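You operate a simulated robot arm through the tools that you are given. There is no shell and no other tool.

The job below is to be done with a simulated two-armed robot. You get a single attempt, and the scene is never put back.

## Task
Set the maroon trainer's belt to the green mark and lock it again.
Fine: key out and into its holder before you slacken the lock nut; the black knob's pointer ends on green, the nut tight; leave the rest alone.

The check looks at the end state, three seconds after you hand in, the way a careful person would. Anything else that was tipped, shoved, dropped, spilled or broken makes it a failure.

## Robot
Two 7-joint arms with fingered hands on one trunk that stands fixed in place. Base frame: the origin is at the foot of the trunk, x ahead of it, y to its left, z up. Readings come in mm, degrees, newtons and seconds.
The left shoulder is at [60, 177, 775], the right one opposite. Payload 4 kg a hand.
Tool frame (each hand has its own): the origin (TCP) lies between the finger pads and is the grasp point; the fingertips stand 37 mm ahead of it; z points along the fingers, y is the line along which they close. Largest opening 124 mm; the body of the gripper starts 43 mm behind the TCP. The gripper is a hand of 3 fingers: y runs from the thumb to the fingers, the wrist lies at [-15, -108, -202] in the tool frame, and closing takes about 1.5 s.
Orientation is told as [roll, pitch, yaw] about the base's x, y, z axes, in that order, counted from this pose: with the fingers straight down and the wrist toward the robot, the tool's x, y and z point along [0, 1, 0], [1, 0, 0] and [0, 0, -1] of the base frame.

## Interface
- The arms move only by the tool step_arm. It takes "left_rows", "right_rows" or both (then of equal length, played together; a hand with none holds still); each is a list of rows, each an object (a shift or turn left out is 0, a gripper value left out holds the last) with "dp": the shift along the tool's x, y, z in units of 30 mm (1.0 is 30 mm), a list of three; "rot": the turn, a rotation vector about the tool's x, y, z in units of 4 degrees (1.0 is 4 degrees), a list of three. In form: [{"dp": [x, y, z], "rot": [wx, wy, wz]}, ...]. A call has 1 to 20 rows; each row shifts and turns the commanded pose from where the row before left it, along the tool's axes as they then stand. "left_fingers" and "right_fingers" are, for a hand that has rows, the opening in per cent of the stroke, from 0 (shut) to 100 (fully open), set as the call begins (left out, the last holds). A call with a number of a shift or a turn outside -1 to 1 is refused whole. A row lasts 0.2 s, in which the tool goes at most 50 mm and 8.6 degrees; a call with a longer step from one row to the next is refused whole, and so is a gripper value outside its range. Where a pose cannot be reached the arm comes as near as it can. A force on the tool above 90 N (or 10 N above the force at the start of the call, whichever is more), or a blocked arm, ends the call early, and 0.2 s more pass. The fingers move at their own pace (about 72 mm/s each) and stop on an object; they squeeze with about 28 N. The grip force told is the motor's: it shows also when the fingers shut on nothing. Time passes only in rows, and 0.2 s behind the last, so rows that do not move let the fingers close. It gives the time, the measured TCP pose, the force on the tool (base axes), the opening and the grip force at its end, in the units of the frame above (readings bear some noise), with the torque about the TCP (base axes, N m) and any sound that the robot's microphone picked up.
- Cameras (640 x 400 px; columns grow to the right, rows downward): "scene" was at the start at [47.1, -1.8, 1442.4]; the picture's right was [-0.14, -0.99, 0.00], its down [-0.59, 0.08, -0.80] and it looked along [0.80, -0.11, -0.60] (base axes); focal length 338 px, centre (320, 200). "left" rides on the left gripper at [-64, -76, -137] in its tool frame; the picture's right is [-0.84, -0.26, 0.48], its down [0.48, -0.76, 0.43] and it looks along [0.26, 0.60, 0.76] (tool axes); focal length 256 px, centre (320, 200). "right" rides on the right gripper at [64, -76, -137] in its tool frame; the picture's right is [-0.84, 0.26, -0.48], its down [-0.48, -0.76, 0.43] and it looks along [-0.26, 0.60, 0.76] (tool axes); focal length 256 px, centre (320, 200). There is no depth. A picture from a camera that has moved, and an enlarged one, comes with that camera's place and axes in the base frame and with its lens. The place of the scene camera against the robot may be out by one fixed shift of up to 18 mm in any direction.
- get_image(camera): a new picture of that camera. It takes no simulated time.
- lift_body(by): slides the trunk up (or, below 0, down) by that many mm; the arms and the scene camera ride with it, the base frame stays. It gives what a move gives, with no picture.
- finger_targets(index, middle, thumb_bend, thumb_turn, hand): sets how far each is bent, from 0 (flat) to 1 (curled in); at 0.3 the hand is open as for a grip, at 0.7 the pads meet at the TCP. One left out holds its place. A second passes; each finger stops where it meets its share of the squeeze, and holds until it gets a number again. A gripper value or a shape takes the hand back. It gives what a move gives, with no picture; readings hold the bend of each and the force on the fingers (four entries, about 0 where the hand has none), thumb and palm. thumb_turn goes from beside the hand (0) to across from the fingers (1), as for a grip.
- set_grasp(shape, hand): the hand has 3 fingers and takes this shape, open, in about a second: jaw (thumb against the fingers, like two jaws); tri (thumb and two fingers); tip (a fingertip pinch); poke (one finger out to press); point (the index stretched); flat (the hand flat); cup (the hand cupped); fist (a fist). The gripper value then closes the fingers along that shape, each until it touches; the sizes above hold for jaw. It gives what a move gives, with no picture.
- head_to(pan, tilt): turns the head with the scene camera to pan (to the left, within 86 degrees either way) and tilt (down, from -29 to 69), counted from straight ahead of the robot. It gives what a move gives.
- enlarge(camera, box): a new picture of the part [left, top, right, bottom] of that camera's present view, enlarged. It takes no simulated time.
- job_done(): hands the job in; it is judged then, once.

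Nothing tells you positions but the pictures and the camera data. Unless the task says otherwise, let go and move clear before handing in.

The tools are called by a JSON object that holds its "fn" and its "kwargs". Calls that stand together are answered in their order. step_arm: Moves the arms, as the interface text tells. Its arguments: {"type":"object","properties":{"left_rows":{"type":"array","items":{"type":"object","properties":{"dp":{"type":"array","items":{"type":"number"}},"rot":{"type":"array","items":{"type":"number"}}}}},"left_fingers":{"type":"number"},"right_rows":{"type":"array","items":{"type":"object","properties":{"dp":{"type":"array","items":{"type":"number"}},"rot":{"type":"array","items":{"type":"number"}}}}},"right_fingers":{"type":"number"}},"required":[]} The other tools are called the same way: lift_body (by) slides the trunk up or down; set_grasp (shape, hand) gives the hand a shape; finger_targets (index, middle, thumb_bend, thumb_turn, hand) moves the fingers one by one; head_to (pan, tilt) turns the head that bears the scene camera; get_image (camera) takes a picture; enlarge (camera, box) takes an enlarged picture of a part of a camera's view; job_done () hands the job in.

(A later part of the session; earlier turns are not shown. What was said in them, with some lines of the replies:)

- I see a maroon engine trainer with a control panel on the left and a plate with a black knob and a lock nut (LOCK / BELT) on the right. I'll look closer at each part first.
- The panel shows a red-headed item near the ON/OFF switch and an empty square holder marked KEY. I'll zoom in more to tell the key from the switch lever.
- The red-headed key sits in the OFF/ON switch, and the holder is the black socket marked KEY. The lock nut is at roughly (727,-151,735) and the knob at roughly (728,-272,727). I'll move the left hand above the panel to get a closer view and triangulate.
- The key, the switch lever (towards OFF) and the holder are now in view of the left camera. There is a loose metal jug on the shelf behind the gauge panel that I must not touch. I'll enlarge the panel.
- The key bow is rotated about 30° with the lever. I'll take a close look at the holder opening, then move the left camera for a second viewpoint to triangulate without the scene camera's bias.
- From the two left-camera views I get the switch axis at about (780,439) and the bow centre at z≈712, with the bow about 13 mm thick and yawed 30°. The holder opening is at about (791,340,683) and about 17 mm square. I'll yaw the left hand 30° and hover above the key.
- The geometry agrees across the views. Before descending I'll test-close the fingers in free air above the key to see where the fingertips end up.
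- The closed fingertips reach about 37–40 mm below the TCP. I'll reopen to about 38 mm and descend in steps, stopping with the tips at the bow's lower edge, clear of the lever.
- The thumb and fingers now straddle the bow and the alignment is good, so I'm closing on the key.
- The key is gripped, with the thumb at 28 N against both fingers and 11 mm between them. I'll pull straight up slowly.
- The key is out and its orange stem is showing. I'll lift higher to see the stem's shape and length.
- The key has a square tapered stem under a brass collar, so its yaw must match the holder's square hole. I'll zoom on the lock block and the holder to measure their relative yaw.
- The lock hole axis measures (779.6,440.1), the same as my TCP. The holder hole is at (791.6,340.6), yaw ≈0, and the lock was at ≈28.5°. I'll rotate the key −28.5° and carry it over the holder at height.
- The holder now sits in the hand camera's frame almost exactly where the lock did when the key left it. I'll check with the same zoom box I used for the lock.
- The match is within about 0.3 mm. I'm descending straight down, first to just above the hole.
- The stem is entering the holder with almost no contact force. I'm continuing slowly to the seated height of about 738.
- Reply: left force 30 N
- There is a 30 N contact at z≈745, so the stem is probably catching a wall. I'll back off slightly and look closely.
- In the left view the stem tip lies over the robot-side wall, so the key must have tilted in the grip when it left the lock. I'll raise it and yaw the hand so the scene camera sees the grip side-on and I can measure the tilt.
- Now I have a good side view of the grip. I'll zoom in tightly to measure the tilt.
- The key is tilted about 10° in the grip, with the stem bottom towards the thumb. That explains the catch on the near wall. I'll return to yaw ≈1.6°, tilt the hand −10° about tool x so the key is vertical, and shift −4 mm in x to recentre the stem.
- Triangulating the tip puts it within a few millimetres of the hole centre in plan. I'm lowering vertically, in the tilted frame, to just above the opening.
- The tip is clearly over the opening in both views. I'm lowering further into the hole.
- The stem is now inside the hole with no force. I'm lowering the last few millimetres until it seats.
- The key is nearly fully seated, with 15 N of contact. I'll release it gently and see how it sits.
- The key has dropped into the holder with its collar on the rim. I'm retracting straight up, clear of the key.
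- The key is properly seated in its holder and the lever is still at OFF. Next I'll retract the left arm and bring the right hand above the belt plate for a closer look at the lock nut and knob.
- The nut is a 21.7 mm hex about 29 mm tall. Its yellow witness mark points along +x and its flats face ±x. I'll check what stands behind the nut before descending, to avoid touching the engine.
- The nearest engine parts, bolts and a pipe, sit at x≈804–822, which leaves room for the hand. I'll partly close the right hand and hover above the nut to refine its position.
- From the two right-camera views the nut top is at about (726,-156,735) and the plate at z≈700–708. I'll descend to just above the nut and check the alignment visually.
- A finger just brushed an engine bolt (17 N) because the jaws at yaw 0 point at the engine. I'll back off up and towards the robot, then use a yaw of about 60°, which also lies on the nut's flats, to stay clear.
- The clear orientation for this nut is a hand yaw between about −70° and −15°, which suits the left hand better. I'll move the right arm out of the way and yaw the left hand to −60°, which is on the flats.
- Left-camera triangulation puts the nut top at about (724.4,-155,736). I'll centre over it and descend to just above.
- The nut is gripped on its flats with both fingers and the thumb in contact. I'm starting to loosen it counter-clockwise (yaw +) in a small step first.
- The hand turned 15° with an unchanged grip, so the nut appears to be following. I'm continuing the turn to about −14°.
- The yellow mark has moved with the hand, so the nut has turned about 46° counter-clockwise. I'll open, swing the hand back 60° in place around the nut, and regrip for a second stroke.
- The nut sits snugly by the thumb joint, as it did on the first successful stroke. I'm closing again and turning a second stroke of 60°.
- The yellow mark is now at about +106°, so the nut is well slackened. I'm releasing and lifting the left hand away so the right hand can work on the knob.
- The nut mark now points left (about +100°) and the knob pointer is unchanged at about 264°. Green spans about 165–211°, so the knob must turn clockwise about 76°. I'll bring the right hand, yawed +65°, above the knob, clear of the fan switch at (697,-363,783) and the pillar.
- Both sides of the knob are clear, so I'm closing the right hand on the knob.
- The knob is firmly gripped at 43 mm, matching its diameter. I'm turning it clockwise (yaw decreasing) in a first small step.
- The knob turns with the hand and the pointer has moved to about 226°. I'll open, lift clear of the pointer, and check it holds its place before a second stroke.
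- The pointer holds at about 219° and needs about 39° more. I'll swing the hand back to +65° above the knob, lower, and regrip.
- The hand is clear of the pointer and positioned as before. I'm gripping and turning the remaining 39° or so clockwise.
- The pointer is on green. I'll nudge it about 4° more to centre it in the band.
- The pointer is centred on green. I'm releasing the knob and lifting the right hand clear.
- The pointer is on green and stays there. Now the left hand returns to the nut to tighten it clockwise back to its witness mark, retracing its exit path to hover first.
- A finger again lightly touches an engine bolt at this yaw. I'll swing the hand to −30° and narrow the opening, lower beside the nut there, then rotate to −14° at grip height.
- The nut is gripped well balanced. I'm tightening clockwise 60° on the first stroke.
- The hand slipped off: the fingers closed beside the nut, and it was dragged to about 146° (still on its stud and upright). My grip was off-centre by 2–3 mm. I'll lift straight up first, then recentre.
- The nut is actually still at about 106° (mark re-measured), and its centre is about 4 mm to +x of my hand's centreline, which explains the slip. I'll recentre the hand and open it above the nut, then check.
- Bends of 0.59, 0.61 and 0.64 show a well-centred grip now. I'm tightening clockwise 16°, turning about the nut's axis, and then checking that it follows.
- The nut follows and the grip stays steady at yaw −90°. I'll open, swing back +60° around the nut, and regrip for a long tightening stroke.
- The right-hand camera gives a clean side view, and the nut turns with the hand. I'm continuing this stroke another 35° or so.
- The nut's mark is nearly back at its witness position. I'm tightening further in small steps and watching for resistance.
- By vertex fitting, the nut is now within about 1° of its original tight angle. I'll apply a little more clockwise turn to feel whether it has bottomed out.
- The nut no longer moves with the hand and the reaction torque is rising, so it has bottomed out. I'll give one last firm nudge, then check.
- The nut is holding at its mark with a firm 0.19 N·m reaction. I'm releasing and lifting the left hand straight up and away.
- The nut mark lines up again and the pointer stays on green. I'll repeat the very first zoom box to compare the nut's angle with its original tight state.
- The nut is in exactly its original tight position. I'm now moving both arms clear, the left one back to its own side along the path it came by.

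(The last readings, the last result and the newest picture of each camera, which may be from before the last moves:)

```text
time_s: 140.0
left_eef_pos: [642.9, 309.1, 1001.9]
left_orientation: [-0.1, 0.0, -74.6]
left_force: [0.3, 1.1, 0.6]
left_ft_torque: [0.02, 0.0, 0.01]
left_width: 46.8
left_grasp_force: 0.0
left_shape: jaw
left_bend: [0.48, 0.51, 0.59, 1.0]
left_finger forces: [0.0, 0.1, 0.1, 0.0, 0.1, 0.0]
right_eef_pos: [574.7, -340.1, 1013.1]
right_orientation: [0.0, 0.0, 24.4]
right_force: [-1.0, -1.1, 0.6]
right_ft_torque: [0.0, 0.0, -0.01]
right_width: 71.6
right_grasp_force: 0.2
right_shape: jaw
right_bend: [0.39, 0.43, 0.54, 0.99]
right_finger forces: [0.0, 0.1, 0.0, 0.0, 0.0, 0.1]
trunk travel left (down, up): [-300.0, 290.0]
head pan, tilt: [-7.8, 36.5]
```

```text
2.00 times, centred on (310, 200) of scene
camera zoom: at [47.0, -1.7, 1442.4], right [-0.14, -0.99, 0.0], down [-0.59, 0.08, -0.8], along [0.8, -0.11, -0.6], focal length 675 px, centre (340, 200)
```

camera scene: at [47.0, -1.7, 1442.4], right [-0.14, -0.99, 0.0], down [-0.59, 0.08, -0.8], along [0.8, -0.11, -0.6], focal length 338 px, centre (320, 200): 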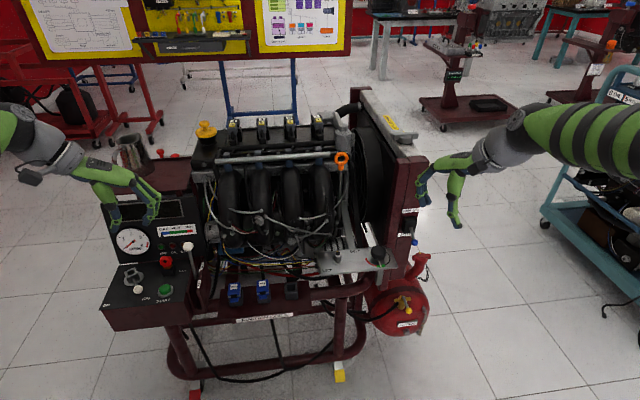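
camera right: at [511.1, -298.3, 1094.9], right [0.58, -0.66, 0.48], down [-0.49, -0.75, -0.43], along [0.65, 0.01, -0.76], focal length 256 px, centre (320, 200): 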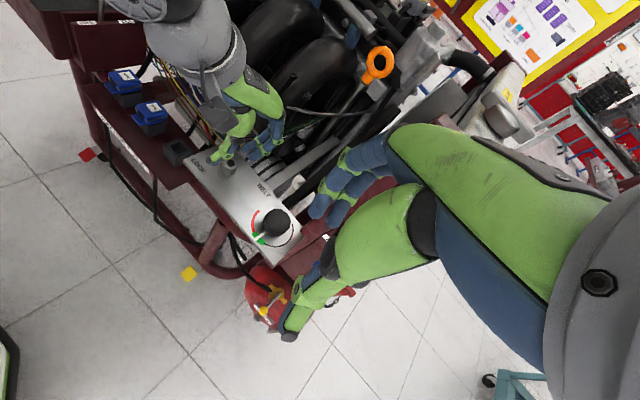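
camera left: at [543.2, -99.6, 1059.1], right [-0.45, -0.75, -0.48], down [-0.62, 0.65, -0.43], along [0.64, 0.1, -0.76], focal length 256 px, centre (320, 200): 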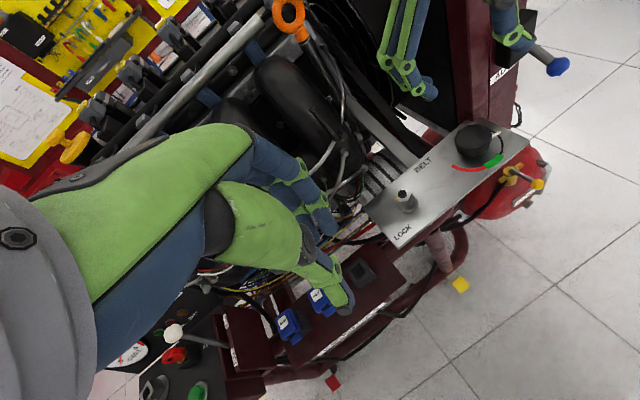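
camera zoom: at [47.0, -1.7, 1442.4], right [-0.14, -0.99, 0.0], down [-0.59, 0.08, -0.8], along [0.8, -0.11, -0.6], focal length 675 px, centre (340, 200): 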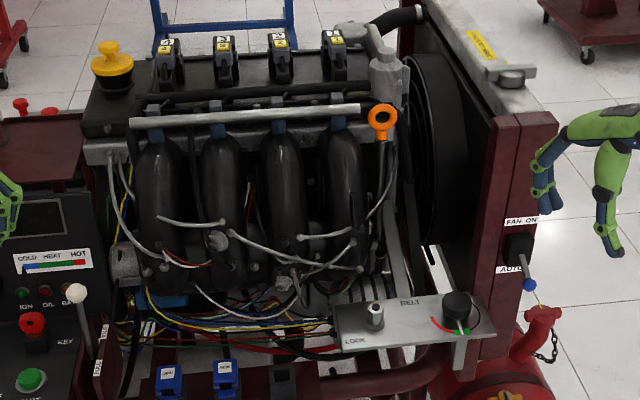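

Everything else looks unchanged: the switch lever is at OFF, and the throttle, fan switch, jug and coils are as they were. One last close look at the key and pointer before handing in.

{"fn": "enlarge", "kwargs": {"camera": "scene", "box": [150, 240, 190, 285]}}

{"fn": "enlarge", "kwargs": {"camera": "scene", "box": [362, 240, 398, 275]}}

{"fn": "enlarge", "kwargs": {"camera": "scene", "box": [90, 125, 230, 230]}}

```text
8.89 times, centred on (170, 262) of scene
camera zoom: at [47.0, -1.7, 1442.4], right [-0.14, -0.99, 0.0], down [-0.59, 0.08, -0.8], along [0.8, -0.11, -0.6], focal length 3002 px, centre (1653, -356)
```

zoom: 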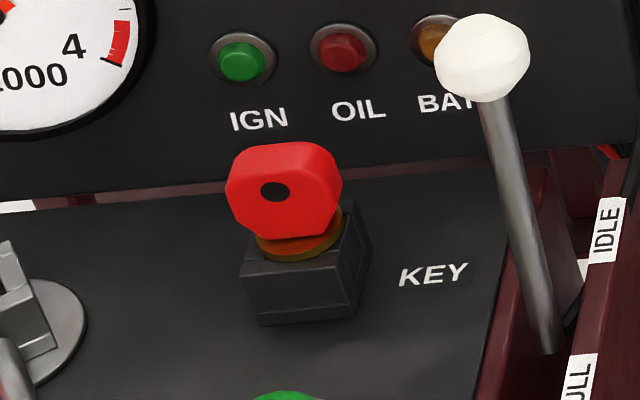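

```text
11.43 times, centred on (380, 258) of scene
camera zoom: at [47.0, -1.7, 1442.4], right [-0.14, -0.99, 0.0], down [-0.59, 0.08, -0.8], along [0.8, -0.11, -0.6], focal length 3860 px, centre (-366, -457)
```

zoom: 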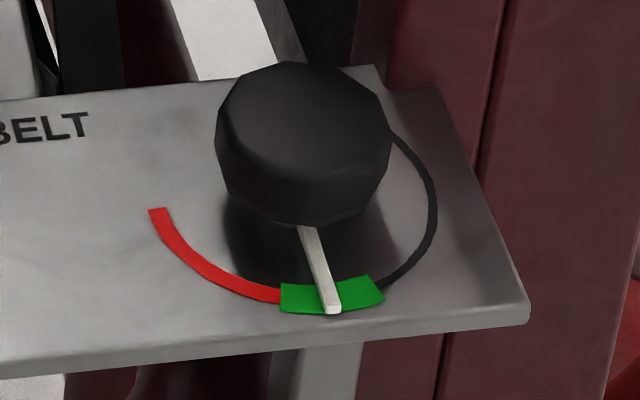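

```text
3.81 times, centred on (160, 178) of scene
camera zoom: at [47.0, -1.7, 1442.4], right [-0.14, -0.99, 0.0], down [-0.59, 0.08, -0.8], along [0.8, -0.11, -0.6], focal length 1287 px, centre (930, 286)
```

zoom: 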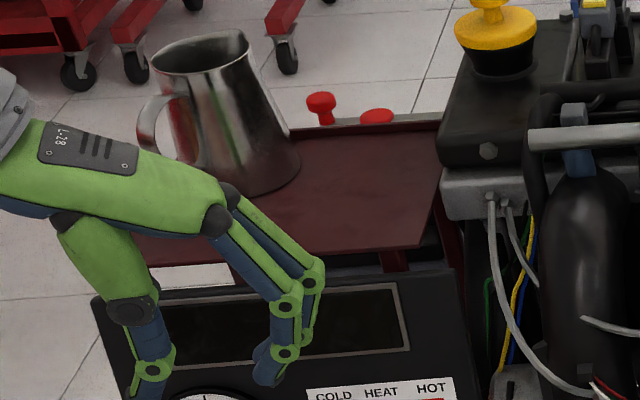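

The key sits fully in its holder and the pointer is centred on green. The lock nut is tight at its witness mark, the jug and the rest are undisturbed, and both hands are empty and clear. I'm handing in the job.

{"fn": "job_done", "kwargs": {}}

```text
The job is handed in.
```
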